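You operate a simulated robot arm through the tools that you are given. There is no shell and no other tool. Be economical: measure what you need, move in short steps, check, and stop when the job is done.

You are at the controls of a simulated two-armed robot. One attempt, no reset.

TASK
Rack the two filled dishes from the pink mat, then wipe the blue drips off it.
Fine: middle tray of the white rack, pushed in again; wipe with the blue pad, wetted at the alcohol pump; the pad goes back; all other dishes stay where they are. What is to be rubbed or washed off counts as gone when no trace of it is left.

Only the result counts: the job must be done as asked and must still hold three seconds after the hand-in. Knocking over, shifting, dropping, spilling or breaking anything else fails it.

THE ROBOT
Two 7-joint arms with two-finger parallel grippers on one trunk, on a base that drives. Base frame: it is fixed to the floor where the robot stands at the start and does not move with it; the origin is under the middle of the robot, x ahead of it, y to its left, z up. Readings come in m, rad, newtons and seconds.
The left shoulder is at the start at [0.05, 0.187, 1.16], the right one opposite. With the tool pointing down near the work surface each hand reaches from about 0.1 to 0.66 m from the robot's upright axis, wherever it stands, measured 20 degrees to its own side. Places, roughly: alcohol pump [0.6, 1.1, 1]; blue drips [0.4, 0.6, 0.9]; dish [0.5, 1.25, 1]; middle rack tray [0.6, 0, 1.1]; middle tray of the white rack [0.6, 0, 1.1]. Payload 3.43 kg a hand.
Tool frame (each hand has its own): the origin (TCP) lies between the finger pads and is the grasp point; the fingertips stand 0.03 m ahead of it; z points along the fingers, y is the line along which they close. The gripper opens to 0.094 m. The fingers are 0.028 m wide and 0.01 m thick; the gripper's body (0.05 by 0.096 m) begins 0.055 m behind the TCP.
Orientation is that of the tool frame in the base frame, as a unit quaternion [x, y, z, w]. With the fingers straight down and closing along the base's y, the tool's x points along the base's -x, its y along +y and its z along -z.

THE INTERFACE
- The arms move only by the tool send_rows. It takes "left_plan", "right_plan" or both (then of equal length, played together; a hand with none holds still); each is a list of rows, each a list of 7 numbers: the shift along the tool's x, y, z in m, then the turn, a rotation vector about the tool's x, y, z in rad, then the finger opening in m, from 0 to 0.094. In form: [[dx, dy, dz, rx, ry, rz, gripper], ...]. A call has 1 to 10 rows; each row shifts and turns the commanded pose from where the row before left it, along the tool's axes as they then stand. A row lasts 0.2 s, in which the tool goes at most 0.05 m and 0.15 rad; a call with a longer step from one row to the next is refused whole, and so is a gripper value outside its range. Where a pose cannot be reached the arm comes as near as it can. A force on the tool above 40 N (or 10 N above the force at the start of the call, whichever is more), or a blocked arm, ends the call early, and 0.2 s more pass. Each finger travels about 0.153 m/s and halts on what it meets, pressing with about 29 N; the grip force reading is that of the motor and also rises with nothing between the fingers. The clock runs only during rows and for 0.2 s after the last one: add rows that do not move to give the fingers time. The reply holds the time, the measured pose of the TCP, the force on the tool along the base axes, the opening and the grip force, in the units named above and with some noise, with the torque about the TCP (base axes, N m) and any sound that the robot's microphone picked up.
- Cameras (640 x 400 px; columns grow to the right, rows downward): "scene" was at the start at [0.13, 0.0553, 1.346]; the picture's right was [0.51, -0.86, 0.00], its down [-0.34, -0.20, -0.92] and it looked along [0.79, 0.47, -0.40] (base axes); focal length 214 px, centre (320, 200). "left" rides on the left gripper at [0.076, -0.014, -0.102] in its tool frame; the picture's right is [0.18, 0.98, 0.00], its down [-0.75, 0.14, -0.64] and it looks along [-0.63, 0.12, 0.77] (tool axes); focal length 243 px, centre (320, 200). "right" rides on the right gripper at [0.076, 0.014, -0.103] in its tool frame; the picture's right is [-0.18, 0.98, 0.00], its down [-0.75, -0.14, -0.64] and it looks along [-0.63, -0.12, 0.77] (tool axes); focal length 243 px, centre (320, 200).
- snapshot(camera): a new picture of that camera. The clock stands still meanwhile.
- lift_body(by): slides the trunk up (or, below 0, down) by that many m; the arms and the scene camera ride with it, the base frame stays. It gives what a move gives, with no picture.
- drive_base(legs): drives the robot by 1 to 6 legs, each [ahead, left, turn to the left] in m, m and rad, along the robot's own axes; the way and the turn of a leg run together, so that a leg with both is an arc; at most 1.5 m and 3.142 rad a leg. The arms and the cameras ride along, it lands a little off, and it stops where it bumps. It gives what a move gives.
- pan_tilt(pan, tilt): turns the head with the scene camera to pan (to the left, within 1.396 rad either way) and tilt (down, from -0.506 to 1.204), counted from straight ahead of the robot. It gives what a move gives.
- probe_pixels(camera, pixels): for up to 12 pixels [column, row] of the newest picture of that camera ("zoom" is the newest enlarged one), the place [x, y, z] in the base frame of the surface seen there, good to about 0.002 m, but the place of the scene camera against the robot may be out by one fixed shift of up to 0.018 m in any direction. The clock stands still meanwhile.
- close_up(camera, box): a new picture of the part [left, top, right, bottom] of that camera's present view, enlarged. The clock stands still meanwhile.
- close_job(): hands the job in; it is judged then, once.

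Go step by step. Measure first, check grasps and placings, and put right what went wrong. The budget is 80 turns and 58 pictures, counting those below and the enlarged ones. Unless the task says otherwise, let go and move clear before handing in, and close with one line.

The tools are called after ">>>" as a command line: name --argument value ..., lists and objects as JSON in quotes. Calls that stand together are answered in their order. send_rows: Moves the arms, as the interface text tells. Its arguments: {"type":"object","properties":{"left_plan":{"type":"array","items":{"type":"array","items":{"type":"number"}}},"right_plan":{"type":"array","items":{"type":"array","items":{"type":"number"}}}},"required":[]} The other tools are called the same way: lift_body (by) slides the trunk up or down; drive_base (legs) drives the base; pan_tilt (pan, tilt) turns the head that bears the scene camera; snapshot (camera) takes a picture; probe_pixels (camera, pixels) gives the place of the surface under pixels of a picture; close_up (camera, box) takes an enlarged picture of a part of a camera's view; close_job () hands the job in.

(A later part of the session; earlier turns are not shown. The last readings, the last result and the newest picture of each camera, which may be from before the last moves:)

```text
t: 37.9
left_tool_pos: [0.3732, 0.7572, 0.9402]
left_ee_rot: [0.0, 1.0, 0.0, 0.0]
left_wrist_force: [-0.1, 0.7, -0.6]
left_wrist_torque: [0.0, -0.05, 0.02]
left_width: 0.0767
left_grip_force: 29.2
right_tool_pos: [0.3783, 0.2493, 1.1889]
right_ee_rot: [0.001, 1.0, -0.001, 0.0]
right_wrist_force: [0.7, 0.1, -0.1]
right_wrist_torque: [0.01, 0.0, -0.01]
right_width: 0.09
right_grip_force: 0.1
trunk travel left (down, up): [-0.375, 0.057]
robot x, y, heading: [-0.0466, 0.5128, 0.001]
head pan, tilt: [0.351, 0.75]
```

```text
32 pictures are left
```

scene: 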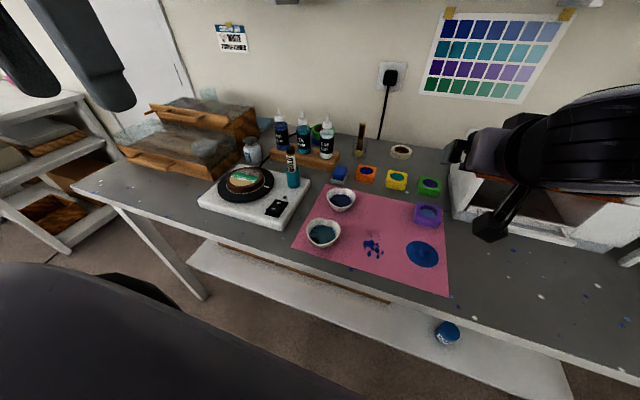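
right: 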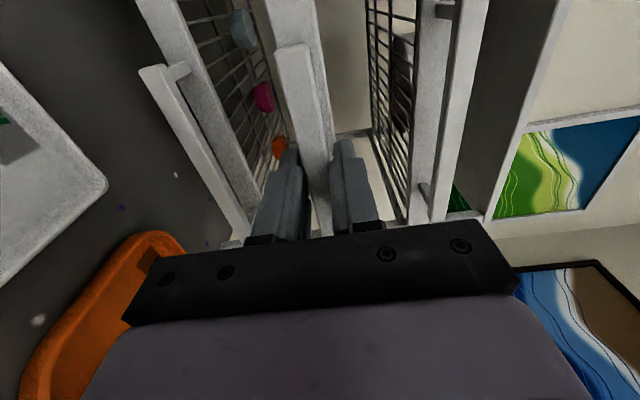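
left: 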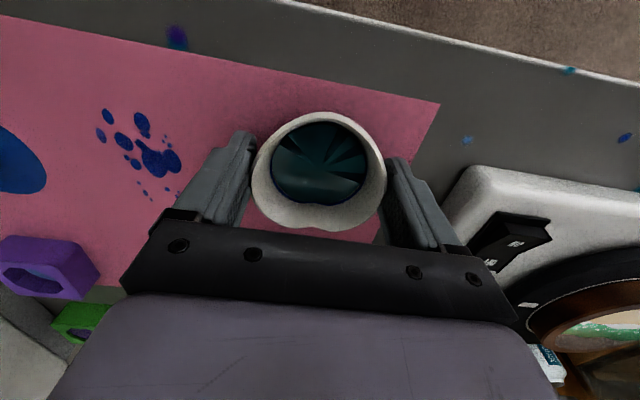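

Gripped (width 0.077, 29 N). Lift a little and check.

>>> send_rows --left_plan '[[0, 0, -0.01, 0, 0, 0, 0.06], [0, 0, -0.02, 0, 0, 0, 0.06], [0, 0, -0.03, 0, 0, 0, 0.06], [0, 0, -0.03, 0, 0, 0, 0.06], [0, 0, -0.03, 0, 0, 0, 0.06], [0, 0, -0.03, 0, 0, 0, 0.06], [0, 0, 0, 0, 0, 0, 0.06]]'

>>> snapshot --camera "left"

```text
t: 39.5
left_tool_pos: [0.3724, 0.7577, 1.0911]
left_ee_rot: [-0.001, 1.0, 0.0, 0.0]
left_wrist_force: [0.5, 0.4, -1.7]
left_wrist_torque: [0.0, 0.04, 0.0]
left_width: 0.0768
left_grip_force: 28.7
right_tool_pos: [0.3794, 0.25, 1.1885]
right_ee_rot: [0.001, 1.0, 0.0, 0.001]
right_wrist_force: [0.1, 0.1, 0.0]
right_wrist_torque: [-0.02, 0.03, 0.0]
right_width: 0.0897
right_grip_force: 0.0
trunk travel left (down, up): [-0.375, 0.057]
robot x, y, heading: [-0.0481, 0.5138, -0.005]
head pan, tilt: [0.351, 0.75]
```

```text
31 pictures are left
```

left: 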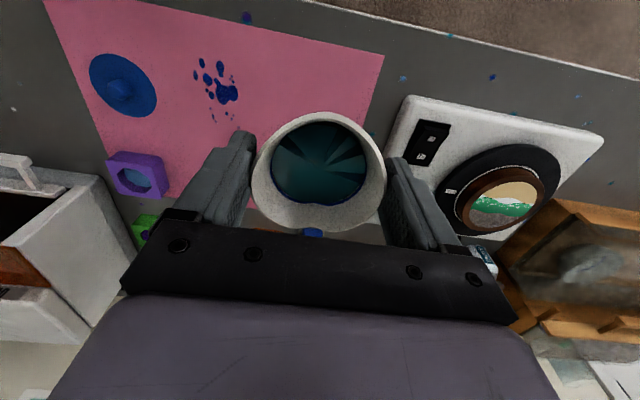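

The dish is held level. I'll raise the left hand a bit and shift the base left so the right hand can take dish 2.

>>> send_rows --left_plan '[[0.015, 0, -0.02, 0, 0, 0, 0.06], [0.02, 0, -0.02, 0, 0, 0, 0.06], [0.02, 0, -0.02, 0, 0, 0, 0.06], [0.01, 0.01, -0.01, 0, 0, 0, 0.06], [0, 0, 0, 0, 0, 0, 0.06]]'

>>> drive_base --legs '[[0, 0.2, 0], [0, 0.2, 0]]'

```text
t: 40.7
left_tool_pos: [0.3073, 0.766, 1.1604]
left_ee_rot: [0.0, 1.0, 0.0, 0.0]
left_wrist_force: [0.3, 0.3, -1.1]
left_wrist_torque: [-0.01, 0.03, -0.01]
left_width: 0.0768
left_grip_force: 29.2
right_tool_pos: [0.3791, 0.25, 1.1886]
right_ee_rot: [0.001, 1.0, 0.0, 0.001]
right_wrist_force: [-0.2, -0.4, -0.3]
right_wrist_torque: [0.0, 0.01, -0.01]
right_width: 0.0898
right_grip_force: 0.0
trunk travel left (down, up): [-0.375, 0.057]
robot x, y, heading: [-0.05, 0.5126, 0.004]
head pan, tilt: [0.351, 0.75]
```

```text
t: 43.4
left_tool_pos: [0.3076, 1.1658, 1.1596]
left_ee_rot: [0.0, 1.0, 0.0, -0.001]
left_wrist_force: [0.4, 0.1, -0.7]
left_wrist_torque: [-0.05, 0.03, 0.0]
left_width: 0.0765
left_grip_force: 28.6
right_tool_pos: [0.3794, 0.6479, 1.1895]
right_ee_rot: [0.001, 1.0, 0.0, 0.001]
right_wrist_force: [0.1, 0.1, -0.4]
right_wrist_torque: [-0.04, 0.01, 0.0]
right_width: 0.0901
right_grip_force: 0.0
trunk travel left (down, up): [-0.375, 0.057]
robot x, y, heading: [-0.0487, 0.9099, 0.002]
head pan, tilt: [0.351, 0.75]
```

>>> send_rows --right_plan '[[-0.019, 0.0173, 0.031, 0, 0, 0, 0.094], [-0.019, 0.0173, 0.031, 0, 0, 0, 0.094], [-0.019, 0.0173, 0.031, 0, 0, 0, 0.094], [-0.019, 0.0173, 0.031, 0, 0, 0, 0.094], [-0.019, 0.0173, 0.031, 0, 0, 0, 0.094], [-0.0196, 0.0171, 0.031, 0, 0, 0, 0.094], [0, 0, 0, 0, 0, 0, 0.094]]'

>>> snapshot --camera "right"

```text
t: 45.0
left_tool_pos: [0.3075, 1.1654, 1.1614]
left_ee_rot: [0.0, 1.0, 0.0, 0.0]
left_wrist_force: [-0.6, 0.6, -0.6]
left_wrist_torque: [0.04, 0.02, 0.02]
left_width: 0.0767
left_grip_force: 29.4
right_tool_pos: [0.4933, 0.7502, 1.0029]
right_ee_rot: [0.001, 1.0, 0.001, 0.002]
right_wrist_force: [-0.7, 0.5, -0.5]
right_wrist_torque: [-0.03, -0.03, -0.03]
right_width: 0.0942
right_grip_force: 0.0
trunk travel left (down, up): [-0.375, 0.057]
robot x, y, heading: [-0.0465, 0.9102, -0.004]
head pan, tilt: [0.351, 0.75]
```

```text
30 pictures are left
```

right: 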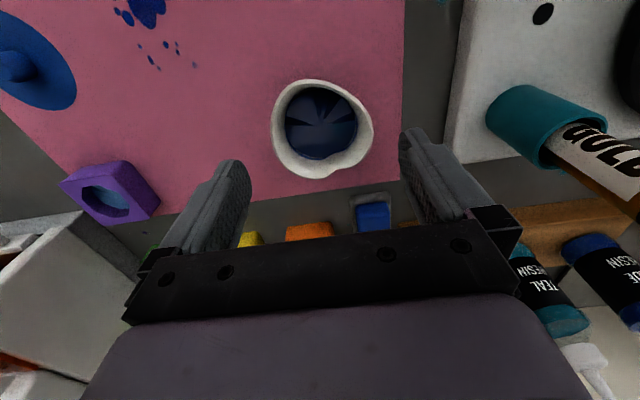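

>>> probe_pixels --camera "right" --pixels '[[276, 130], [369, 130], [315, 84], [320, 175], [480, 170], [373, 215], [356, 205], [390, 210], [357, 222], [388, 222], [390, 228], [372, 228]]'

```text
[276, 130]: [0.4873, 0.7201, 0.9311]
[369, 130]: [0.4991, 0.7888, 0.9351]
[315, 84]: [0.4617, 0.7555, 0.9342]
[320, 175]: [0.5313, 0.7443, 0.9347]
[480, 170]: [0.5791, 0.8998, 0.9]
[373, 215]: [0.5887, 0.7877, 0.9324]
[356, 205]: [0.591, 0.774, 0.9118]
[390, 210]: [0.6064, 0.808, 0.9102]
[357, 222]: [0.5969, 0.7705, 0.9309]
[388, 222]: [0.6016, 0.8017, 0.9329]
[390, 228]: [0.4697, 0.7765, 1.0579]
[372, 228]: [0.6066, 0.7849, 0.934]
```

Dish 2 centre ≈(0.495, 0.7535). Descend, grip, lift.

>>> send_rows --right_plan '[[-0.002, 0.003, 0.02, 0, 0, 0, 0.094], [0, 0, 0.02, 0, 0, 0, 0.094], [0, 0, 0.021, 0, 0, 0, 0.094], [0, 0, 0, 0, 0, 0, 0.094], [0, 0, 0, 0, 0, 0, 0.08], [0, 0, 0, 0, 0, 0, 0.066], [0, 0, 0, 0, 0, 0, 0.06], [0, 0, 0, 0, 0, 0, 0.06]]'

>>> send_rows --right_plan '[[0, 0, -0.01, 0, 0, 0, 0.06], [0, 0, -0.02, 0, 0, 0, 0.06], [0, 0, -0.03, 0, 0, 0, 0.06], [0, 0, -0.03, 0, 0, 0, 0.06], [0, 0, -0.03, 0, 0, 0, 0.06], [0, 0, -0.03, 0, 0, 0, 0.06], [0.02, 0, -0.03, 0, 0, 0, 0.06], [0.03, 0, -0.03, 0, 0, 0, 0.06], [0.03, 0, -0.02, 0, 0, 0, 0.06], [0, 0, 0, 0, 0, 0, 0.06]]'

>>> snapshot --camera "right"

```text
t: 46.8
left_tool_pos: [0.3077, 1.1648, 1.1609]
left_ee_rot: [0.0, 1.0, 0.001, 0.0]
left_wrist_force: [-0.3, -0.4, -1.2]
left_wrist_torque: [0.04, -0.02, -0.03]
left_width: 0.0767
left_grip_force: 29.0
right_tool_pos: [0.4959, 0.7542, 0.9419]
right_ee_rot: [0.001, 1.0, 0.0, 0.001]
right_wrist_force: [-0.1, -0.2, 0.0]
right_wrist_torque: [0.0, 0.05, 0.03]
right_width: 0.0734
right_grip_force: 29.1
trunk travel left (down, up): [-0.375, 0.057]
robot x, y, heading: [-0.0477, 0.9109, 0.001]
head pan, tilt: [0.351, 0.75]
```

```text
t: 49.0
left_tool_pos: [0.3079, 1.1641, 1.1603]
left_ee_rot: [0.0, 1.0, 0.001, 0.0]
left_wrist_force: [-0.1, 0.2, -1.4]
left_wrist_torque: [-0.01, 0.0, 0.01]
left_width: 0.0768
left_grip_force: 29.1
right_tool_pos: [0.416, 0.7553, 1.1732]
right_ee_rot: [0.001, 1.0, 0.0, 0.001]
right_wrist_force: [-0.4, -0.1, -0.3]
right_wrist_torque: [-0.02, 0.03, 0.05]
right_width: 0.0733
right_grip_force: 28.8
trunk travel left (down, up): [-0.375, 0.057]
robot x, y, heading: [-0.0484, 0.9084, 0.001]
head pan, tilt: [0.351, 0.75]
```

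```text
29 pictures are left
```

right: 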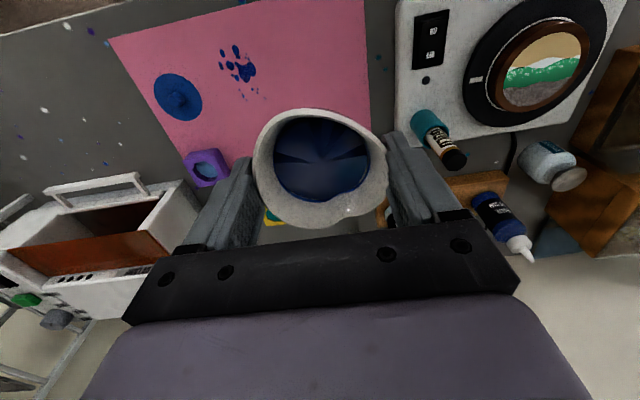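

Both dishes held level. Drive back and right to the rack, staying clear of it.

>>> drive_base --legs '[[-0.12, -0.3, 0], [0, -0.3, 0], [0, -0.21, 0]]'

>>> pan_tilt --pan -0.15 --tilt 0.6

>>> snapshot --camera "scene"

>>> snapshot --camera "right"

```text
t: 54.1
left_tool_pos: [0.186, 0.3548, 1.1601]
left_ee_rot: [0.0, 1.0, 0.0, 0.0]
left_wrist_force: [-0.9, 0.3, -1.2]
left_wrist_torque: [0.01, -0.03, 0.0]
left_width: 0.0764
left_grip_force: 28.6
right_tool_pos: [0.2951, -0.054, 1.1726]
right_ee_rot: [0.0, 1.0, 0.001, 0.001]
right_wrist_force: [0.0, 0.1, -1.6]
right_wrist_torque: [0.0, 0.02, 0.0]
right_width: 0.0735
right_grip_force: 28.9
trunk travel left (down, up): [-0.375, 0.057]
robot x, y, heading: [-0.172, 0.0975, 0.001]
head pan, tilt: [0.351, 0.75]
```

```text
t: 55.0
left_tool_pos: [0.1862, 0.3551, 1.1608]
left_ee_rot: [0.0, 1.0, 0.0, 0.0]
left_wrist_force: [0.4, -0.1, -0.2]
left_wrist_torque: [-0.02, -0.02, 0.0]
left_width: 0.0767
left_grip_force: 28.9
right_tool_pos: [0.2955, -0.0547, 1.1732]
right_ee_rot: [0.001, 1.0, 0.0, 0.0]
right_wrist_force: [0.6, 0.7, -0.2]
right_wrist_torque: [0.02, 0.0, 0.02]
right_width: 0.0735
right_grip_force: 28.8
trunk travel left (down, up): [-0.375, 0.057]
robot x, y, heading: [-0.1654, 0.099, -0.004]
head pan, tilt: [-0.15, 0.6]
```

```text
28 pictures are left
```

scene: 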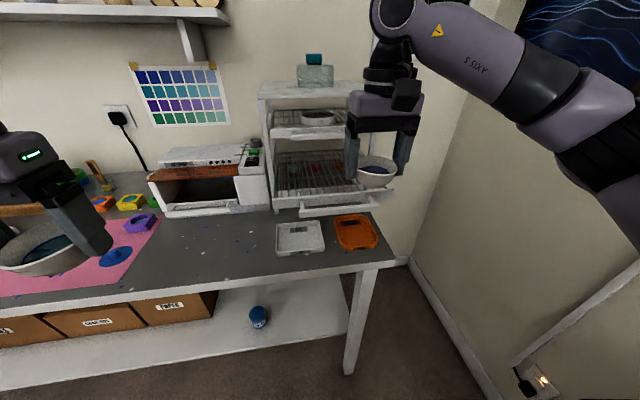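

```text
27 pictures are left
```

right: 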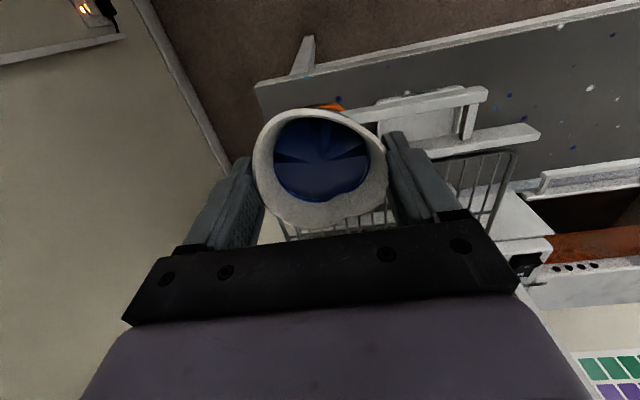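

>>> probe_pixels --camera "right" --pixels '[[535, 133], [530, 126], [480, 90], [468, 180], [510, 165], [484, 175], [500, 180], [345, 116], [318, 235], [372, 222], [430, 160]]'

```text
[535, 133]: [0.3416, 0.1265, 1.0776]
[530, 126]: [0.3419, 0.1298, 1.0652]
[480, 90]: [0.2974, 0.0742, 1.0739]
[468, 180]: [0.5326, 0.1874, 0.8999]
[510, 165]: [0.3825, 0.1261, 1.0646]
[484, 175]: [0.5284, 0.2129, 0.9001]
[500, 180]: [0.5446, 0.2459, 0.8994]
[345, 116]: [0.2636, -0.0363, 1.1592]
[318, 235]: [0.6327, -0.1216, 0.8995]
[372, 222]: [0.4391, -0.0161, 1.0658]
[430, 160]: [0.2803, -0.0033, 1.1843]
```

Wires' top is z≈1.065, so the right TCP should end near 1.105. Extending over the tray and lowering.

>>> send_rows --right_plan '[[-0.027, 0, 0, 0, 0, 0, 0.06], [-0.027, 0, 0, 0, 0, 0, 0.06], [-0.027, 0, 0, 0, 0, 0, 0.06], [-0.027, 0, 0, 0, 0, 0, 0.06], [0, 0, 0.02, 0, 0, 0, 0.06], [0, 0, 0.02, 0, 0, 0, 0.06], [0, 0, 0.018, 0, 0, 0, 0.06], [0, 0, 0.006, 0, 0, 0, 0.06], [0, 0, 0, 0, 0, 0, 0.06]]'

>>> close_up --camera "scene" --box '[250, 80, 410, 230]'

```text
t: 57.0
left_tool_pos: [0.1865, 0.3561, 1.1603]
left_ee_rot: [-0.001, 1.0, 0.0, 0.0]
left_wrist_force: [-0.2, -0.9, -0.8]
left_wrist_torque: [0.01, 0.0, 0.02]
left_width: 0.0767
left_grip_force: 28.8
right_tool_pos: [0.4036, -0.0544, 1.1077]
right_ee_rot: [0.002, 1.0, 0.0, 0.001]
right_wrist_force: [-0.5, 1.0, -0.6]
right_wrist_torque: [0.0, 0.0, -0.03]
right_width: 0.0732
right_grip_force: 29.4
trunk travel left (down, up): [-0.375, 0.057]
robot x, y, heading: [-0.1679, 0.1021, -0.001]
head pan, tilt: [-0.15, 0.6]
```

```text
2.67 times, centred on (330, 155) of scene
```

zoom: 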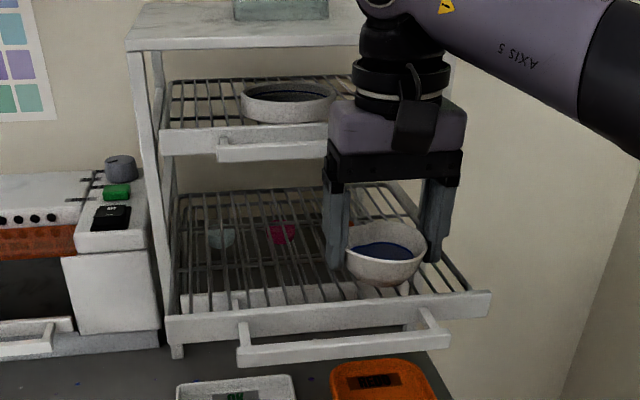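

Almost touching. Lower by mm steps to contact, then open.

>>> send_rows --right_plan '[[0, 0, 0.0015, 0, 0, 0, 0.06], [0, 0, 0.0015, 0, 0, 0, 0.06], [0, 0, 0, 0, 0, 0, 0.06]]'

```text
t: 57.8
left_tool_pos: [0.1858, 0.3562, 1.1604]
left_ee_rot: [-0.001, 1.0, 0.0, 0.001]
left_wrist_force: [0.9, -0.4, -0.5]
left_wrist_torque: [0.01, 0.02, -0.02]
left_width: 0.0764
left_grip_force: 29.1
right_tool_pos: [0.4036, -0.0546, 1.106]
right_ee_rot: [0.001, 1.0, 0.0, 0.002]
right_wrist_force: [0.3, -0.6, 5.7]
right_wrist_torque: [-0.08, 0.02, 0.02]
right_width: 0.0733
right_grip_force: 28.9
trunk travel left (down, up): [-0.375, 0.057]
robot x, y, heading: [-0.1672, 0.1008, -0.005]
head pan, tilt: [-0.15, 0.6]
```

Contact (5.7 N up). Open gently, then lift clear and retract.

>>> send_rows --right_plan '[[0, 0, 0, 0, 0, 0, 0.08], [0, 0, 0, 0, 0, 0, 0.09], [0, 0, 0, 0, 0, 0, 0.09], [0, 0, -0.02, 0, 0, 0, 0.09], [0, 0, -0.03, 0, 0, 0, 0.09], [0, 0, -0.02, 0, 0, 0, 0.09], [0.04, 0, 0, 0, 0, 0, 0.09], [0.04, 0, 0, 0, 0, 0, 0.09], [0.04, -0.01, 0, 0, 0, 0, 0.09], [0.02, 0, 0, 0, 0, 0, 0.09]]'

>>> close_up --camera "scene" --box '[250, 80, 410, 230]'

```text
t: 60.0
left_tool_pos: [0.1849, 0.3567, 1.1594]
left_ee_rot: [-0.001, 1.0, 0.0, 0.0]
left_wrist_force: [0.2, 0.4, -0.9]
left_wrist_torque: [0.01, -0.01, -0.01]
left_width: 0.0767
left_grip_force: 29.0
right_tool_pos: [0.2618, -0.0642, 1.1764]
right_ee_rot: [0.0, 1.0, 0.0, 0.001]
right_wrist_force: [-0.3, 0.7, -0.9]
right_wrist_torque: [0.01, 0.01, -0.02]
right_width: 0.0901
right_grip_force: 0.0
trunk travel left (down, up): [-0.375, 0.057]
robot x, y, heading: [-0.1671, 0.0977, -0.004]
head pan, tilt: [-0.15, 0.6]
```

```text
2.67 times, centred on (330, 155) of scene
```

zoom: 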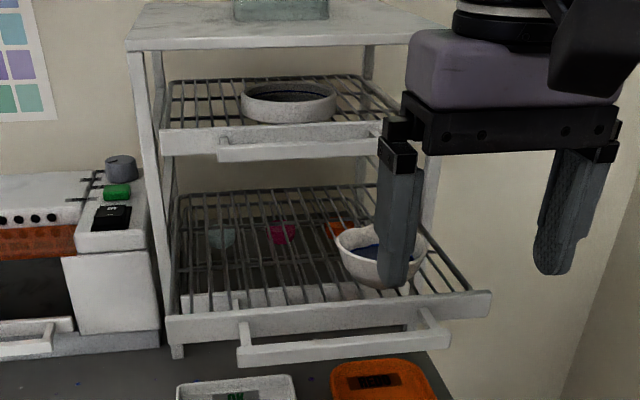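

Dish 2 sits on the tray. Shift the base right so the left hand can place dish 1 beside it.

>>> drive_base --legs '[[0, -0.2, 0]]'

>>> send_rows --left_plan '[[0, -0.025, -0.01, 0, 0, 0, 0.06], [-0.01, -0.025, -0.01, 0, 0, 0, 0.06], [-0.03, -0.025, 0, 0, 0, 0, 0.06], [-0.03, -0.022, 0, 0, 0, 0, 0.06], [-0.03, 0, 0, 0, 0, 0, 0.06], [-0.03, 0, 0, 0, 0, 0, 0.06], [-0.03, 0, 0, 0, 0, 0, 0.06], [-0.03, 0, 0, 0, 0, 0, 0.06], [-0.027, 0, 0, 0, 0, 0, 0.06], [0, 0, 0, 0, 0, 0, 0.06]]'

>>> close_up --camera "scene" --box '[200, 60, 520, 260]'

```text
t: 61.6
left_tool_pos: [0.1863, 0.1557, 1.1607]
left_ee_rot: [0.001, 1.0, 0.0, -0.001]
left_wrist_force: [1.2, -1.0, -0.8]
left_wrist_torque: [0.03, 0.0, -0.02]
left_width: 0.0768
left_grip_force: 28.8
right_tool_pos: [0.2613, -0.266, 1.1749]
right_ee_rot: [0.001, 1.0, 0.001, 0.001]
right_wrist_force: [0.3, -0.9, -0.9]
right_wrist_torque: [0.05, 0.04, 0.04]
right_width: 0.0897
right_grip_force: 0.0
trunk travel left (down, up): [-0.375, 0.057]
robot x, y, heading: [-0.1686, -0.0966, -0.005]
head pan, tilt: [-0.15, 0.6]
```

```text
t: 63.8
left_tool_pos: [0.3287, 0.1292, 1.1762]
left_ee_rot: [-0.001, 1.0, -0.002, 0.001]
left_wrist_force: [0.5, 0.3, -1.2]
left_wrist_torque: [0.02, 0.02, 0.04]
left_width: 0.0769
left_grip_force: 29.3
left hand out of reach, approached as far as the arm can: row 4, 5, 6, 7, 8, 9
right_tool_pos: [0.2605, -0.2642, 1.1757]
right_ee_rot: [0.001, 1.0, -0.001, 0.001]
right_wrist_force: [-0.2, -0.1, 0.2]
right_wrist_torque: [0.01, -0.01, 0.0]
right_width: 0.09
right_grip_force: 0.1
trunk travel left (down, up): [-0.375, 0.057]
robot x, y, heading: [-0.1673, -0.099, -0.004]
head pan, tilt: [-0.15, 0.6]
```

```text
2.00 times, centred on (360, 160) of scene
```

zoom: 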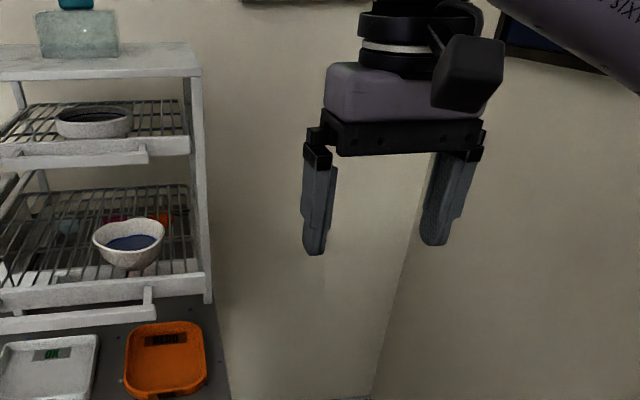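

The left arm hits a limit near relative y≈0.23, so the base must go further right; checking the wall clearance first.

>>> probe_pixels --camera "zoom" --pixels '[[560, 200], [480, 300], [625, 350], [460, 200], [220, 360]]'

>>> pan_tilt --pan -0.9 --tilt 0.5

>>> snapshot --camera "scene"

>>> probe_pixels --camera "scene" --pixels '[[320, 200], [500, 100], [420, 60], [320, 60], [550, 200], [200, 200]]'

```text
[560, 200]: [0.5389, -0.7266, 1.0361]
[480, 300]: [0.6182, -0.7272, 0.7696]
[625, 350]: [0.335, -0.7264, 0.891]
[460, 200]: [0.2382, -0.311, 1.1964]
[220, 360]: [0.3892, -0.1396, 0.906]
```

```text
t: 64.9
left_tool_pos: [0.3284, 0.1293, 1.1772]
left_ee_rot: [-0.001, 1.0, -0.001, 0.001]
left_wrist_force: [-0.5, -0.1, -0.6]
left_wrist_torque: [-0.03, -0.01, 0.01]
left_width: 0.0766
left_grip_force: 29.0
right_tool_pos: [0.2618, -0.265, 1.1752]
right_ee_rot: [0.002, 1.0, 0.0, 0.001]
right_wrist_force: [0.0, -1.1, -0.3]
right_wrist_torque: [0.01, 0.01, -0.02]
right_width: 0.0899
right_grip_force: 0.1
trunk travel left (down, up): [-0.375, 0.057]
robot x, y, heading: [-0.1643, -0.0979, -0.007]
head pan, tilt: [-0.901, 0.499]
```

```text
23 pictures are left
```

scene: 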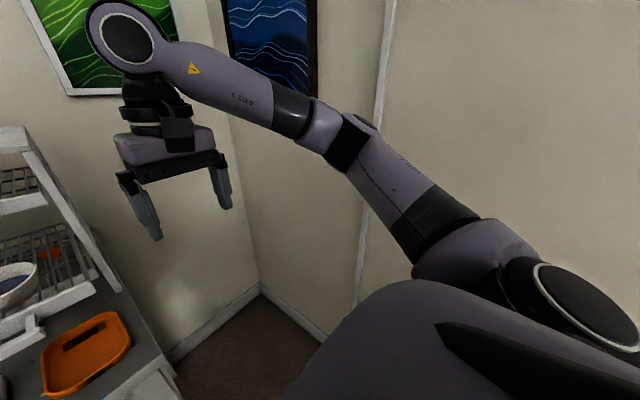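

```text
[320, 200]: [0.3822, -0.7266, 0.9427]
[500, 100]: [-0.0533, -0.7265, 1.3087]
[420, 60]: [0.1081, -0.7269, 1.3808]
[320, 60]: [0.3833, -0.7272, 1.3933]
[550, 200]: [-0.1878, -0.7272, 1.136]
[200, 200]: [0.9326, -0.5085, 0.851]
```

Wall at y=−0.727, so 0.1 m more is safe; the held dish clears the tray by height.

>>> drive_base --legs '[[0, -0.09, 0]]'

>>> pan_tilt --pan 0.2 --tilt 0.6

```text
t: 65.8
left_tool_pos: [0.3272, 0.1213, 1.1765]
left_ee_rot: [0.001, 1.0, 0.0, 0.001]
left_wrist_force: [0.3, -0.2, -1.1]
left_wrist_torque: [0.01, 0.03, -0.01]
left_width: 0.0766
left_grip_force: 28.6
right_tool_pos: [0.2589, -0.2706, 1.177]
right_ee_rot: [0.003, 1.0, 0.001, 0.0]
right_wrist_force: [1.4, 0.9, 0.5]
right_wrist_torque: [-0.01, 0.04, 0.01]
right_width: 0.0897
right_grip_force: 0.3
trunk travel left (down, up): [-0.375, 0.057]
robot x, y, heading: [-0.1721, -0.1038, -0.008]
head pan, tilt: [-0.901, 0.499]
stopped in leg 1: the robot was blocked; the commanded pose is now the measured one
```

```text
t: 67.1
left_tool_pos: [0.3265, 0.1209, 1.1771]
left_ee_rot: [0.002, 1.0, -0.001, 0.001]
left_wrist_force: [0.1, 0.1, -0.1]
left_wrist_torque: [0.04, -0.02, 0.01]
left_width: 0.0764
left_grip_force: 29.5
right_tool_pos: [0.2591, -0.2721, 1.1764]
right_ee_rot: [0.003, 1.0, 0.0, 0.001]
right_wrist_force: [-1.3, -0.5, 0.3]
right_wrist_torque: [-0.02, 0.01, -0.02]
right_width: 0.0897
right_grip_force: 0.1
trunk travel left (down, up): [-0.375, 0.057]
robot x, y, heading: [-0.1682, -0.1033, -0.006]
head pan, tilt: [0.201, 0.6]
```

Blocked — the right elbow met the wall. Instead I'll move a bit left and turn the base right, which brings the target within the left arm's range.

>>> drive_base --legs '[[0, 0.06, 0], [0, 0, -0.3]]'

```text
t: 69.0
left_tool_pos: [0.3701, 0.0224, 1.1765]
left_ee_rot: [0.15, 0.989, -0.001, 0.0]
left_wrist_force: [0.8, -1.2, -1.0]
left_wrist_torque: [-0.02, -0.01, 0.01]
left_width: 0.0768
left_grip_force: 29.6
right_tool_pos: [0.1915, -0.3316, 1.1761]
right_ee_rot: [0.152, 0.988, -0.001, 0.001]
right_wrist_force: [-0.5, 0.5, -0.5]
right_wrist_torque: [0.0, -0.01, 0.02]
right_width: 0.0901
right_grip_force: 0.0
trunk travel left (down, up): [-0.375, 0.057]
robot x, y, heading: [-0.1748, -0.0441, -0.306]
head pan, tilt: [0.201, 0.6]
```

>>> send_rows --left_plan '[[-0.0075, 0.0215, 0, 0, 0, 0, 0.06], [-0.0075, 0.0215, 0, 0, 0, 0, 0.06], [0, 0, 0, 0, 0, 0, 0.06]]'

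>>> snapshot --camera "scene"

```text
t: 69.8
left_tool_pos: [0.3979, 0.0602, 1.177]
left_ee_rot: [0.15, 0.989, -0.001, 0.0]
left_wrist_force: [0.0, 0.6, -0.1]
left_wrist_torque: [0.04, 0.02, 0.03]
left_width: 0.0765
left_grip_force: 28.8
right_tool_pos: [0.1893, -0.3318, 1.1771]
right_ee_rot: [0.153, 0.988, 0.0, 0.0]
right_wrist_force: [-0.6, -1.1, 0.7]
right_wrist_torque: [0.0, -0.01, -0.02]
right_width: 0.09
right_grip_force: 0.1
trunk travel left (down, up): [-0.375, 0.057]
robot x, y, heading: [-0.1698, -0.0447, -0.302]
head pan, tilt: [0.201, 0.6]
```

```text
22 pictures are left
```

scene: 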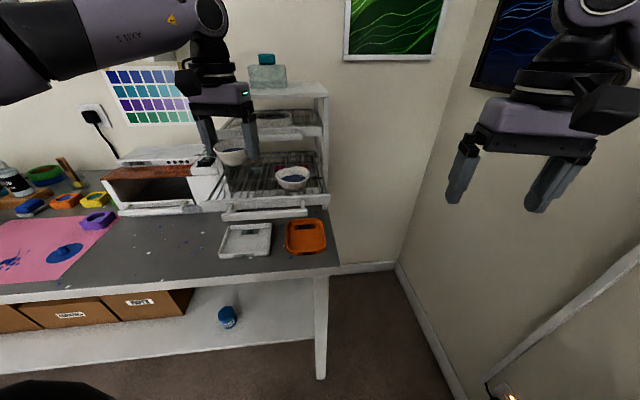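

Dish 1 hangs above its spot beside dish 2. Lowering to contact.

>>> send_rows --left_plan '[[0, 0, 0.02, 0, 0, 0, 0.06], [0, 0, 0.02, 0, 0, 0, 0.06], [0, 0, 0.02, 0, 0, 0, 0.06], [0, 0, 0.01, 0, 0, 0, 0.06], [0, 0, 0.002, 0, 0, 0, 0.06], [0, 0, 0.002, 0, 0, 0, 0.06], [0, 0, 0, 0, 0, 0, 0.06]]'

>>> close_up --camera "scene" --box '[170, 80, 350, 230]'

```text
t: 71.4
left_tool_pos: [0.3975, 0.0599, 1.1048]
left_ee_rot: [0.151, 0.989, -0.001, 0.003]
left_wrist_force: [0.2, 2.0, 16.2]
left_wrist_torque: [0.07, 0.18, -0.01]
left_width: 0.0767
left_grip_force: 28.8
right_tool_pos: [0.1887, -0.3305, 1.1771]
right_ee_rot: [0.152, 0.988, 0.0, 0.002]
right_wrist_force: [-0.7, 0.4, 0.0]
right_wrist_torque: [0.01, 0.01, 0.03]
right_width: 0.0898
right_grip_force: 0.2
trunk travel left (down, up): [-0.375, 0.057]
robot x, y, heading: [-0.1734, -0.0441, -0.307]
head pan, tilt: [0.201, 0.6]
```

```text
2.67 times, centred on (260, 155) of scene
```

zoom: 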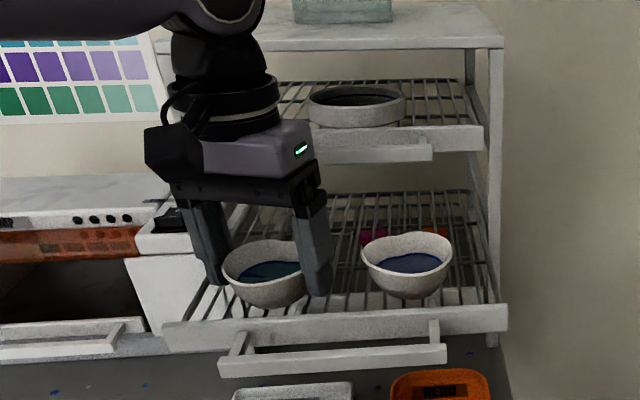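

Contact at 16 N. Ease up, open, lift and retract the left hand.

>>> send_rows --left_plan '[[0, 0, -0.0015, 0, 0, 0, 0.06], [0, 0, 0, 0, 0, 0, 0.08], [0, 0, 0, 0, 0, 0, 0.09], [0, 0, 0, 0, 0, 0, 0.09], [0, 0, -0.02, 0, 0, 0, 0.09], [0, 0, -0.03, 0, 0, 0, 0.09], [0, 0, -0.03, 0, 0, 0, 0.09], [0.04, 0, 0, 0, 0, 0, 0.09], [0.04, 0, 0, 0, 0, 0, 0.09], [0.04, 0, 0, 0, 0, 0, 0.09]]'

>>> close_up --camera "scene" --box '[170, 80, 350, 230]'

>>> drive_base --legs '[[0, 0, 0.306], [0, 0.17, 0]]'

>>> lift_body --by -0.1

```text
t: 73.6
left_tool_pos: [0.2827, 0.0959, 1.184]
left_ee_rot: [0.151, 0.989, -0.002, 0.002]
left_wrist_force: [0.1, 0.3, 0.8]
left_wrist_torque: [0.01, -0.01, 0.0]
left_width: 0.0903
left_grip_force: 0.1
right_tool_pos: [0.1887, -0.3311, 1.1756]
right_ee_rot: [0.151, 0.989, 0.0, 0.002]
right_wrist_force: [-0.5, 0.1, 0.2]
right_wrist_torque: [0.01, -0.01, 0.0]
right_width: 0.0901
right_grip_force: 0.0
trunk travel left (down, up): [-0.375, 0.057]
robot x, y, heading: [-0.1705, -0.0442, -0.304]
head pan, tilt: [0.201, 0.6]
```

```text
2.67 times, centred on (260, 155) of scene
```

zoom: 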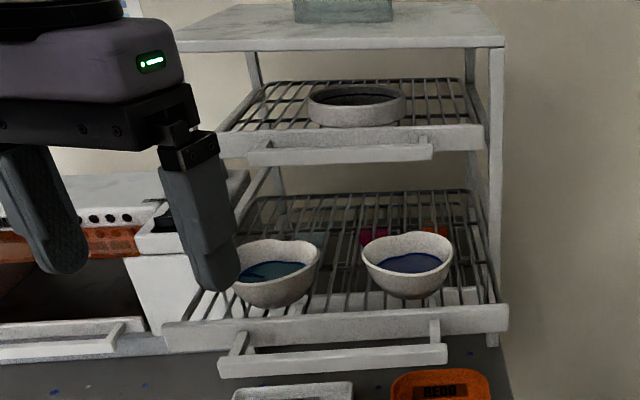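

```text
t: 76.1
left_tool_pos: [0.2209, 0.3962, 1.1822]
left_ee_rot: [-0.001, 1.0, -0.001, 0.001]
left_wrist_force: [0.2, -0.8, -0.1]
left_wrist_torque: [-0.04, 0.03, -0.01]
left_width: 0.0898
left_grip_force: 0.1
right_tool_pos: [0.2604, -0.0378, 1.1759]
right_ee_rot: [0.0, 1.0, 0.001, 0.001]
right_wrist_force: [-0.1, 0.4, -0.4]
right_wrist_torque: [-0.02, -0.01, -0.02]
right_width: 0.0902
right_grip_force: 0.1
trunk travel left (down, up): [-0.375, 0.057]
robot x, y, heading: [-0.1695, 0.1286, 0.004]
head pan, tilt: [0.201, 0.6]
```

```text
t: 77.4
left_tool_pos: [0.2211, 0.3955, 1.0824]
left_ee_rot: [-0.001, 1.0, -0.001, 0.001]
left_wrist_force: [-0.1, -0.2, -0.2]
left_wrist_torque: [0.01, -0.02, 0.0]
left_width: 0.0901
left_grip_force: 0.1
right_tool_pos: [0.2604, -0.0384, 1.0756]
right_ee_rot: [0.001, 1.0, 0.0, 0.001]
right_wrist_force: [-0.1, -0.1, -0.8]
right_wrist_torque: [0.0, 0.0, 0.0]
right_width: 0.09
right_grip_force: 0.0
trunk travel left (down, up): [-0.275, 0.157]
robot x, y, heading: [-0.1664, 0.1275, 0.001]
head pan, tilt: [0.201, 0.6]
```

Both dishes stand on the tray. Now back off a bit and pitch the right hand forward (fingers closed) to push the tray in by its handle.

>>> drive_base --legs '[[-0.08, 0, 0]]'

>>> send_rows --right_plan '[[0, 0.01, 0, 0, -0.15, 0, 0.0], [0, 0.01, 0, 0, -0.15, 0, 0.0], [0, 0.01, 0, 0, -0.15, 0, 0.0], [0, 0.01, 0, 0, -0.15, 0, 0.0], [0, 0.006, 0, 0, -0.15, 0, 0.0], [0, 0, 0, 0, -0.15, 0, 0.0], [0, 0, 0, 0, -0.15, 0, 0.0], [0, 0, 0, 0, -0.15, 0, 0.0], [0, 0, 0, 0, -0.15, 0, 0.0], [0, 0, 0, 0, -0.15, 0, 0.0]]'

>>> send_rows --right_plan '[[0, 0, 0, 0, -0.0708, 0, 0.0], [0, 0, 0, 0, 0, 0, 0.0]]'

```text
t: 78.5
left_tool_pos: [0.1404, 0.3965, 1.0829]
left_ee_rot: [-0.001, 1.0, -0.002, 0.001]
left_wrist_force: [0.0, -0.9, -0.6]
left_wrist_torque: [0.0, -0.03, -0.04]
left_width: 0.0901
left_grip_force: 0.0
right_tool_pos: [0.1794, -0.0391, 1.077]
right_ee_rot: [0.002, 1.0, 0.0, 0.001]
right_wrist_force: [0.7, 0.1, 0.4]
right_wrist_torque: [0.02, 0.03, -0.02]
right_width: 0.0899
right_grip_force: 0.0
trunk travel left (down, up): [-0.275, 0.157]
robot x, y, heading: [-0.2497, 0.1283, 0.003]
head pan, tilt: [0.201, 0.6]
```

```text
t: 80.7
left_tool_pos: [0.1426, 0.3955, 1.0833]
left_ee_rot: [0.0, 1.0, -0.002, 0.0]
left_wrist_force: [-0.9, -0.2, -0.7]
left_wrist_torque: [-0.01, 0.03, 0.02]
left_width: 0.0899
left_grip_force: 0.1
right_tool_pos: [0.1806, 0.0076, 1.0757]
right_ee_rot: [0.001, 0.731, 0.0, 0.683]
right_wrist_force: [-0.1, 0.4, -0.3]
right_wrist_torque: [0.03, -0.05, -0.03]
right_width: 0.0
right_grip_force: 28.6
trunk travel left (down, up): [-0.275, 0.157]
robot x, y, heading: [-0.252, 0.1277, 0.001]
head pan, tilt: [0.201, 0.6]
```

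```text
t: 81.3
left_tool_pos: [0.1429, 0.396, 1.0839]
left_ee_rot: [0.0, 1.0, -0.001, 0.001]
left_wrist_force: [-0.4, -0.1, 0.8]
left_wrist_torque: [0.0, 0.0, -0.01]
left_width: 0.0902
left_grip_force: 0.1
right_tool_pos: [0.1796, 0.0066, 1.0748]
right_ee_rot: [0.001, 0.707, -0.001, 0.708]
right_wrist_force: [1.0, 0.1, 0.5]
right_wrist_torque: [-0.01, 0.02, 0.0]
right_width: 0.0
right_grip_force: 28.8
trunk travel left (down, up): [-0.275, 0.157]
robot x, y, heading: [-0.2514, 0.1327, -0.004]
head pan, tilt: [0.201, 0.6]
```

Pointing forward at handle height. Push slowly.

>>> send_rows --right_plan '[[0.006, 0, 0.04, 0, 0, 0, 0], [0, 0, 0.035, 0, 0, 0, 0], [0, 0, 0.01, 0, 0, 0, 0], [0, 0, 0.015, 0, 0, 0, 0], [0, 0, 0.02, 0, 0, 0, 0], [0, 0, 0.02, 0, 0, 0, 0], [0, 0, 0.02, 0, 0, 0, 0], [0, 0, 0.02, 0, 0, 0, 0], [0, 0, 0.02, 0, 0, 0, 0], [0, 0, 0.02, 0, 0, 0, 0]]'

>>> send_rows --right_plan '[[0, 0, 0.015, 0, 0, 0, 0], [0, 0, 0.015, 0, 0, 0, 0], [0, 0, 0.01, 0, 0, 0, 0], [0, 0, 0.005, 0, 0, 0, 0], [0, 0, 0.003, 0, 0, 0, 0]]'

>>> snapshot --camera "scene"

```text
t: 83.5
left_tool_pos: [0.1414, 0.3959, 1.0822]
left_ee_rot: [0.0, 1.0, -0.001, 0.001]
left_wrist_force: [-0.5, 0.6, -0.1]
left_wrist_torque: [-0.01, 0.0, -0.01]
left_width: 0.0902
left_grip_force: 0.0
right_tool_pos: [0.4002, 0.0066, 1.0694]
right_ee_rot: [0.001, 0.707, -0.001, 0.707]
right_wrist_force: [0.3, -1.1, -0.2]
right_wrist_torque: [-0.01, -0.02, -0.03]
right_width: 0.0001
right_grip_force: 28.4
trunk travel left (down, up): [-0.275, 0.157]
robot x, y, heading: [-0.2481, 0.1277, -0.003]
head pan, tilt: [0.201, 0.6]
```

```text
t: 84.7
left_tool_pos: [0.1386, 0.3937, 1.0844]
left_ee_rot: [-0.001, 1.0, 0.0, 0.002]
left_wrist_force: [0.6, -0.4, 0.8]
left_wrist_torque: [0.0, 0.01, 0.0]
left_width: 0.0898
left_grip_force: 0.1
right_tool_pos: [0.4456, 0.0062, 1.0694]
right_ee_rot: [0.0, 0.707, 0.0, 0.707]
right_wrist_force: [-22.5, -2.5, -5.4]
right_wrist_torque: [-0.01, 0.05, -0.06]
right_width: 0.0
right_grip_force: 29.3
trunk travel left (down, up): [-0.275, 0.157]
robot x, y, heading: [-0.252, 0.1304, -0.001]
head pan, tilt: [0.201, 0.6]
```

```text
19 pictures are left
```

scene: 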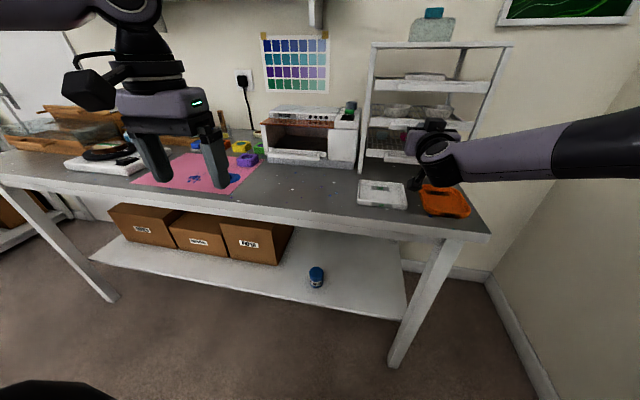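

Tray fully in (end-stop force at tip x≈0.476). Back off, turn the right hand down, raise the trunk, then drive to the pad side.

>>> send_rows --right_plan '[[0, 0, -0.02, 0, 0, 0, 0], [0, 0, -0.04, 0, 0, 0, 0], [0, 0, -0.045, 0, 0, 0, 0], [0, 0, -0.045, 0, 0, 0, 0], [0, 0, -0.045, 0, 0, 0, 0], [0, 0, 0, 0, 0.15, 0, 0], [0, 0, 0, 0, 0.15, 0, 0], [0, 0, 0, 0, 0.15, 0, 0], [0, 0, 0, 0, 0.15, 0, 0], [0, 0, 0, 0, 0.15, 0, 0]]'

>>> close_up --camera "scene" --box '[340, 30, 520, 190]'

>>> send_rows --right_plan '[[0, 0, 0, 0, 0.15, 0, 0], [0, 0, 0, 0, 0.15, 0, 0], [0, 0, 0, 0, 0.15, 0, 0], [0, 0, 0, 0, 0.15, 0, 0], [0, 0, 0, 0, 0.15, 0, 0], [0, 0, 0, 0, 0.0708, 0, 0]]'

>>> lift_body --by 0.1

>>> drive_base --legs '[[0, 0.46, 0], [0.2, 0, 0]]'

```text
t: 86.9
left_tool_pos: [0.1405, 0.396, 1.0832]
left_ee_rot: [-0.002, 1.0, -0.001, 0.001]
left_wrist_force: [-0.5, -1.1, 0.4]
left_wrist_torque: [0.03, 0.01, 0.02]
left_width: 0.0897
left_grip_force: 0.0
right_tool_pos: [0.2521, 0.0051, 1.0702]
right_ee_rot: [0.001, 0.917, -0.001, 0.399]
right_wrist_force: [-0.1, -0.8, -0.3]
right_wrist_torque: [0.02, 0.02, -0.01]
right_width: 0.0
right_grip_force: 28.6
trunk travel left (down, up): [-0.275, 0.157]
robot x, y, heading: [-0.2519, 0.1255, -0.001]
head pan, tilt: [0.201, 0.6]
```

```text
2.50 times, centred on (430, 110) of scene
```

zoom: 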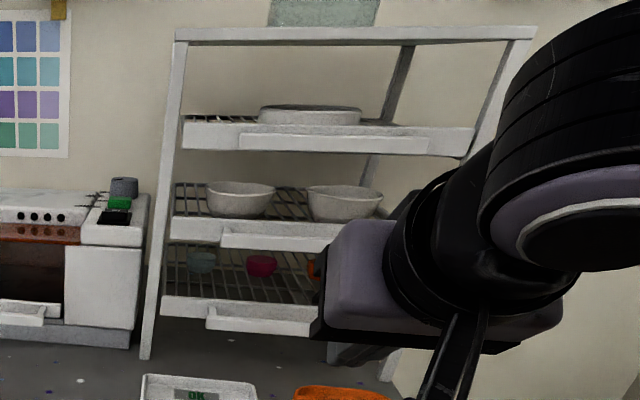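

```text
t: 88.3
left_tool_pos: [0.1409, 0.3959, 1.0828]
left_ee_rot: [-0.002, 1.0, -0.001, 0.001]
left_wrist_force: [0.0, 0.5, -0.7]
left_wrist_torque: [-0.04, 0.01, -0.03]
left_width: 0.09
left_grip_force: 0.1
right_tool_pos: [0.2518, 0.0071, 1.0691]
right_ee_rot: [-0.001, 1.0, 0.0, -0.001]
right_wrist_force: [0.3, -0.1, 0.7]
right_wrist_torque: [0.02, -0.01, 0.0]
right_width: 0.0
right_grip_force: 29.1
trunk travel left (down, up): [-0.275, 0.157]
robot x, y, heading: [-0.2537, 0.1258, 0.003]
head pan, tilt: [0.201, 0.6]
```

```text
t: 89.6
left_tool_pos: [0.1415, 0.3957, 1.1824]
left_ee_rot: [0.0, 1.0, -0.001, 0.001]
left_wrist_force: [-0.3, -0.2, -0.6]
left_wrist_torque: [0.02, -0.01, 0.01]
left_width: 0.0901
left_grip_force: 0.1
right_tool_pos: [0.2536, 0.0074, 1.1692]
right_ee_rot: [0.001, 1.0, 0.0, 0.001]
right_wrist_force: [0.4, 0.1, 0.5]
right_wrist_torque: [0.0, 0.01, 0.0]
right_width: 0.0
right_grip_force: 29.0
trunk travel left (down, up): [-0.375, 0.057]
robot x, y, heading: [-0.2502, 0.1268, 0.002]
head pan, tilt: [0.201, 0.6]
```

```text
t: 93.6
left_tool_pos: [0.3403, 0.8554, 1.1817]
left_ee_rot: [-0.002, 1.0, -0.001, 0.001]
left_wrist_force: [-0.1, -0.2, 0.4]
left_wrist_torque: [-0.01, 0.05, 0.01]
left_width: 0.0902
left_grip_force: 0.0
right_tool_pos: [0.4534, 0.4673, 1.1681]
right_ee_rot: [0.0, 1.0, 0.0, 0.0]
right_wrist_force: [-0.6, 0.0, -0.5]
right_wrist_torque: [-0.01, 0.03, -0.01]
right_width: 0.0001
right_grip_force: 28.8
trunk travel left (down, up): [-0.375, 0.057]
robot x, y, heading: [-0.0512, 0.586, 0.003]
head pan, tilt: [0.201, 0.6]
```

Both dishes are in the middle tray, tray pushed in. Now bring the left hand above the pad for an accurate look.

>>> drive_base --legs '[[0.07, -0.05, 0]]'

>>> send_rows --left_plan '[[-0.03, 0, 0, 0, 0, 0, 0.09], [-0.03, 0, 0, 0, 0, 0, 0.09], [-0.03, 0, 0, 0, 0, 0, 0.09], [-0.03, 0, 0, 0, 0, 0, 0.09], [-0.03, -0.01, 0.02, 0, 0, 0, 0.09], [-0.02, -0.01, 0.03, 0, 0, 0, 0.09], [0, 0, 0.03, 0, 0, 0, 0.09], [0, 0, 0.03, 0, 0, 0, 0.09], [0, 0, 0, 0, 0, 0, 0.09]]'

>>> snapshot --camera "left"

```text
t: 94.7
left_tool_pos: [0.4106, 0.8066, 1.1833]
left_ee_rot: [-0.003, 1.0, -0.001, 0.001]
left_wrist_force: [-0.3, 1.0, 1.1]
left_wrist_torque: [0.02, 0.01, 0.01]
left_width: 0.0899
left_grip_force: 0.0
right_tool_pos: [0.5217, 0.4163, 1.1699]
right_ee_rot: [0.0, 1.0, 0.0, 0.001]
right_wrist_force: [0.2, -0.4, -0.7]
right_wrist_torque: [0.01, 0.02, -0.01]
right_width: 0.0
right_grip_force: 28.5
trunk travel left (down, up): [-0.375, 0.057]
robot x, y, heading: [0.0186, 0.5381, 0.0]
head pan, tilt: [0.201, 0.6]
```

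```text
t: 96.7
left_tool_pos: [0.5564, 0.7985, 1.0658]
left_ee_rot: [-0.003, 1.0, -0.001, 0.001]
left_wrist_force: [-0.5, -0.2, 0.1]
left_wrist_torque: [-0.01, -0.03, -0.04]
left_width: 0.0899
left_grip_force: 0.0
left hand out of reach, approached as far as the arm can: row 5, 6
right_tool_pos: [0.5224, 0.4179, 1.1709]
right_ee_rot: [-0.001, 1.0, -0.001, 0.001]
right_wrist_force: [-0.2, 0.7, -0.4]
right_wrist_torque: [-0.01, -0.02, 0.02]
right_width: 0.0
right_grip_force: 29.2
trunk travel left (down, up): [-0.375, 0.057]
robot x, y, heading: [0.0152, 0.5338, 0.001]
head pan, tilt: [0.201, 0.6]
```

```text
17 pictures are left
```

left: 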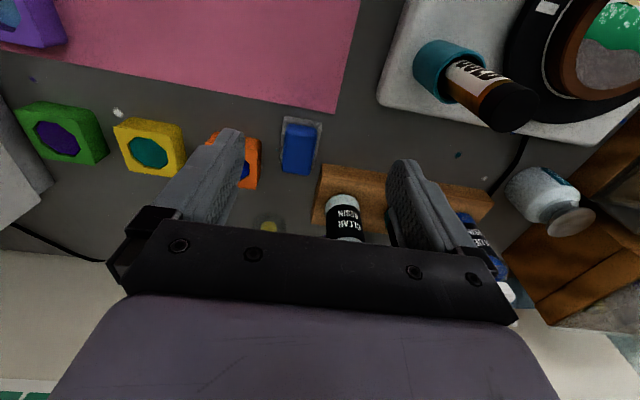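

>>> close_up --camera "left" --box '[220, 90, 380, 190]'

>>> probe_pixels --camera "zoom" --pixels '[[280, 150], [368, 160], [330, 150], [258, 330], [345, 335], [300, 310], [250, 345], [395, 140], [330, 112], [150, 220], [262, 240], [378, 240]]'

>>> probe_pixels --camera "left" --pixels '[[572, 222], [558, 228], [590, 215], [585, 232], [570, 208], [548, 195], [540, 180], [475, 65], [510, 105], [320, 190]]'

```text
4.00 times, centred on (300, 140) of left
```

zoom: 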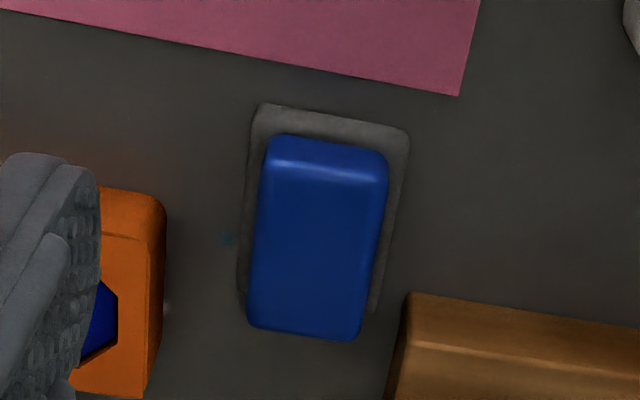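

```text
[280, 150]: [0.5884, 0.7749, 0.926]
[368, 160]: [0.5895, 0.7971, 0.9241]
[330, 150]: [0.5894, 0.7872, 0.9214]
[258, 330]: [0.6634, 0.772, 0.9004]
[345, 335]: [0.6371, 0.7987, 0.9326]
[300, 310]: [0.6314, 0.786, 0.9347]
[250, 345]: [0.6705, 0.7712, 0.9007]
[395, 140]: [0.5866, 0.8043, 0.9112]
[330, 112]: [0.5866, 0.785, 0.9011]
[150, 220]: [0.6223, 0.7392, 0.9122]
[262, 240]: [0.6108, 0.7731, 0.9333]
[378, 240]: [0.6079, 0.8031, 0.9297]
```

```text
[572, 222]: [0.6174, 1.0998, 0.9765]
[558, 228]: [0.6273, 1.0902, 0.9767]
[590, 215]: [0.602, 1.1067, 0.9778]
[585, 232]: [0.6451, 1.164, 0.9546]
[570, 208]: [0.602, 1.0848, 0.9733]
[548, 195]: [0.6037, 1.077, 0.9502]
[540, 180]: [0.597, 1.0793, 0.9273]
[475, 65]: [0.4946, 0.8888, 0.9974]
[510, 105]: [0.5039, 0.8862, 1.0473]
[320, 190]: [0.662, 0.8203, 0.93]
```

Pad: y 0.772–0.8035, x 0.587–0.64, top z 0.935; pump disc centre ≈(0.615, 1.097, 0.977). Move over the pad's near half.

>>> send_rows --left_plan '[[0, -0.0055, 0.03, 0, 0, 0, 0.05], [-0.015, -0.006, 0.02, 0, 0, 0, 0.05], [-0.015, 0, 0.01, 0, 0, 0, 0.05], [-0.0156, 0, 0.005, 0, 0, 0, 0.05], [0, 0, 0, 0, 0, 0, 0.05]]'

>>> snapshot --camera "left"

```text
t: 97.8
left_tool_pos: [0.5618, 0.8103, 1.0086]
left_ee_rot: [-0.004, 1.0, -0.002, 0.002]
left_wrist_force: [-0.2, 0.4, 0.0]
left_wrist_torque: [-0.02, -0.01, 0.02]
left_width: 0.0503
left_grip_force: 0.2
left hand out of reach, approached as far as the arm can: row 2, 3, 4
right_tool_pos: [0.5213, 0.4173, 1.1704]
right_ee_rot: [0.0, 1.0, 0.0, 0.0]
right_wrist_force: [0.2, -0.4, -0.2]
right_wrist_torque: [-0.02, 0.01, 0.01]
right_width: 0.0
right_grip_force: 29.1
trunk travel left (down, up): [-0.375, 0.057]
robot x, y, heading: [0.0187, 0.536, 0.005]
head pan, tilt: [0.201, 0.6]
```

```text
15 pictures are left
```

left: 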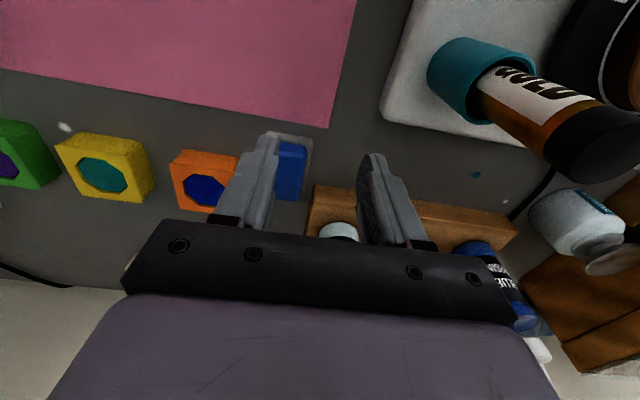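

The left arm hits its inward limit again; the right arm reached this geometry fine. I'll raise and retract the left hand and use the right hand for the pad.

>>> send_rows --left_plan '[[0, 0, -0.04, 0, 0, 0, 0.05], [0, 0, -0.045, 0, 0, 0, 0.05], [0, 0, -0.045, 0, 0, 0, 0.05], [0.02, 0, -0.04, 0, 0, 0, 0.05], [0.04, 0, -0.02, 0, 0, 0, 0.05], [0.045, 0, -0.02, 0, 0, 0, 0.05], [0.045, 0, 0, 0, 0, 0, 0.05], [0.045, 0, 0, 0, 0, 0, 0.05], [0.045, 0, 0, 0, 0, 0, 0.05]]' --right_plan '[[0, 0, 0, 0, 0, 0, 0.05], [0, 0, 0, 0, 0, 0, 0.05], [0, 0, 0, 0, 0, 0, 0.05], [0, 0, 0, 0, 0, 0, 0.05], [0, 0, 0, 0, 0, 0, 0.05], [0, 0, 0, 0, 0, 0, 0.05], [0, 0, 0, 0, 0, 0, 0.05], [0, 0, 0, 0, 0, 0, 0.05], [0, 0, 0, 0, 0, 0, 0.05]]'

>>> drive_base --legs '[[0, 0.405, 0]]'

```text
t: 99.8
left_tool_pos: [0.3169, 0.8097, 1.2183]
left_ee_rot: [-0.003, 1.0, -0.001, 0.001]
left_wrist_force: [-0.5, 0.9, -0.3]
left_wrist_torque: [0.05, -0.02, -0.01]
left_width: 0.0499
left_grip_force: 0.1
left hand out of reach, approached as far as the arm can: row 3
right_tool_pos: [0.5207, 0.4173, 1.1711]
right_ee_rot: [0.0, 1.0, 0.0, 0.003]
right_wrist_force: [0.2, 0.6, -0.6]
right_wrist_torque: [-0.01, 0.02, 0.01]
right_width: 0.0499
right_grip_force: 0.0
trunk travel left (down, up): [-0.375, 0.057]
robot x, y, heading: [0.0191, 0.5377, 0.001]
head pan, tilt: [0.201, 0.6]
```

```text
t: 102.4
left_tool_pos: [0.3172, 1.2156, 1.2182]
left_ee_rot: [-0.002, 1.0, -0.002, 0.001]
left_wrist_force: [0.2, 0.7, 0.1]
left_wrist_torque: [0.0, -0.02, 0.03]
left_width: 0.0501
left_grip_force: 0.1
right_tool_pos: [0.522, 0.8221, 1.1697]
right_ee_rot: [0.0, 1.0, 0.0, 0.001]
right_wrist_force: [-0.1, -0.1, 0.0]
right_wrist_torque: [-0.02, -0.03, 0.0]
right_width: 0.05
right_grip_force: 0.0
trunk travel left (down, up): [-0.375, 0.057]
robot x, y, heading: [0.0172, 0.9398, 0.001]
head pan, tilt: [0.201, 0.6]
```

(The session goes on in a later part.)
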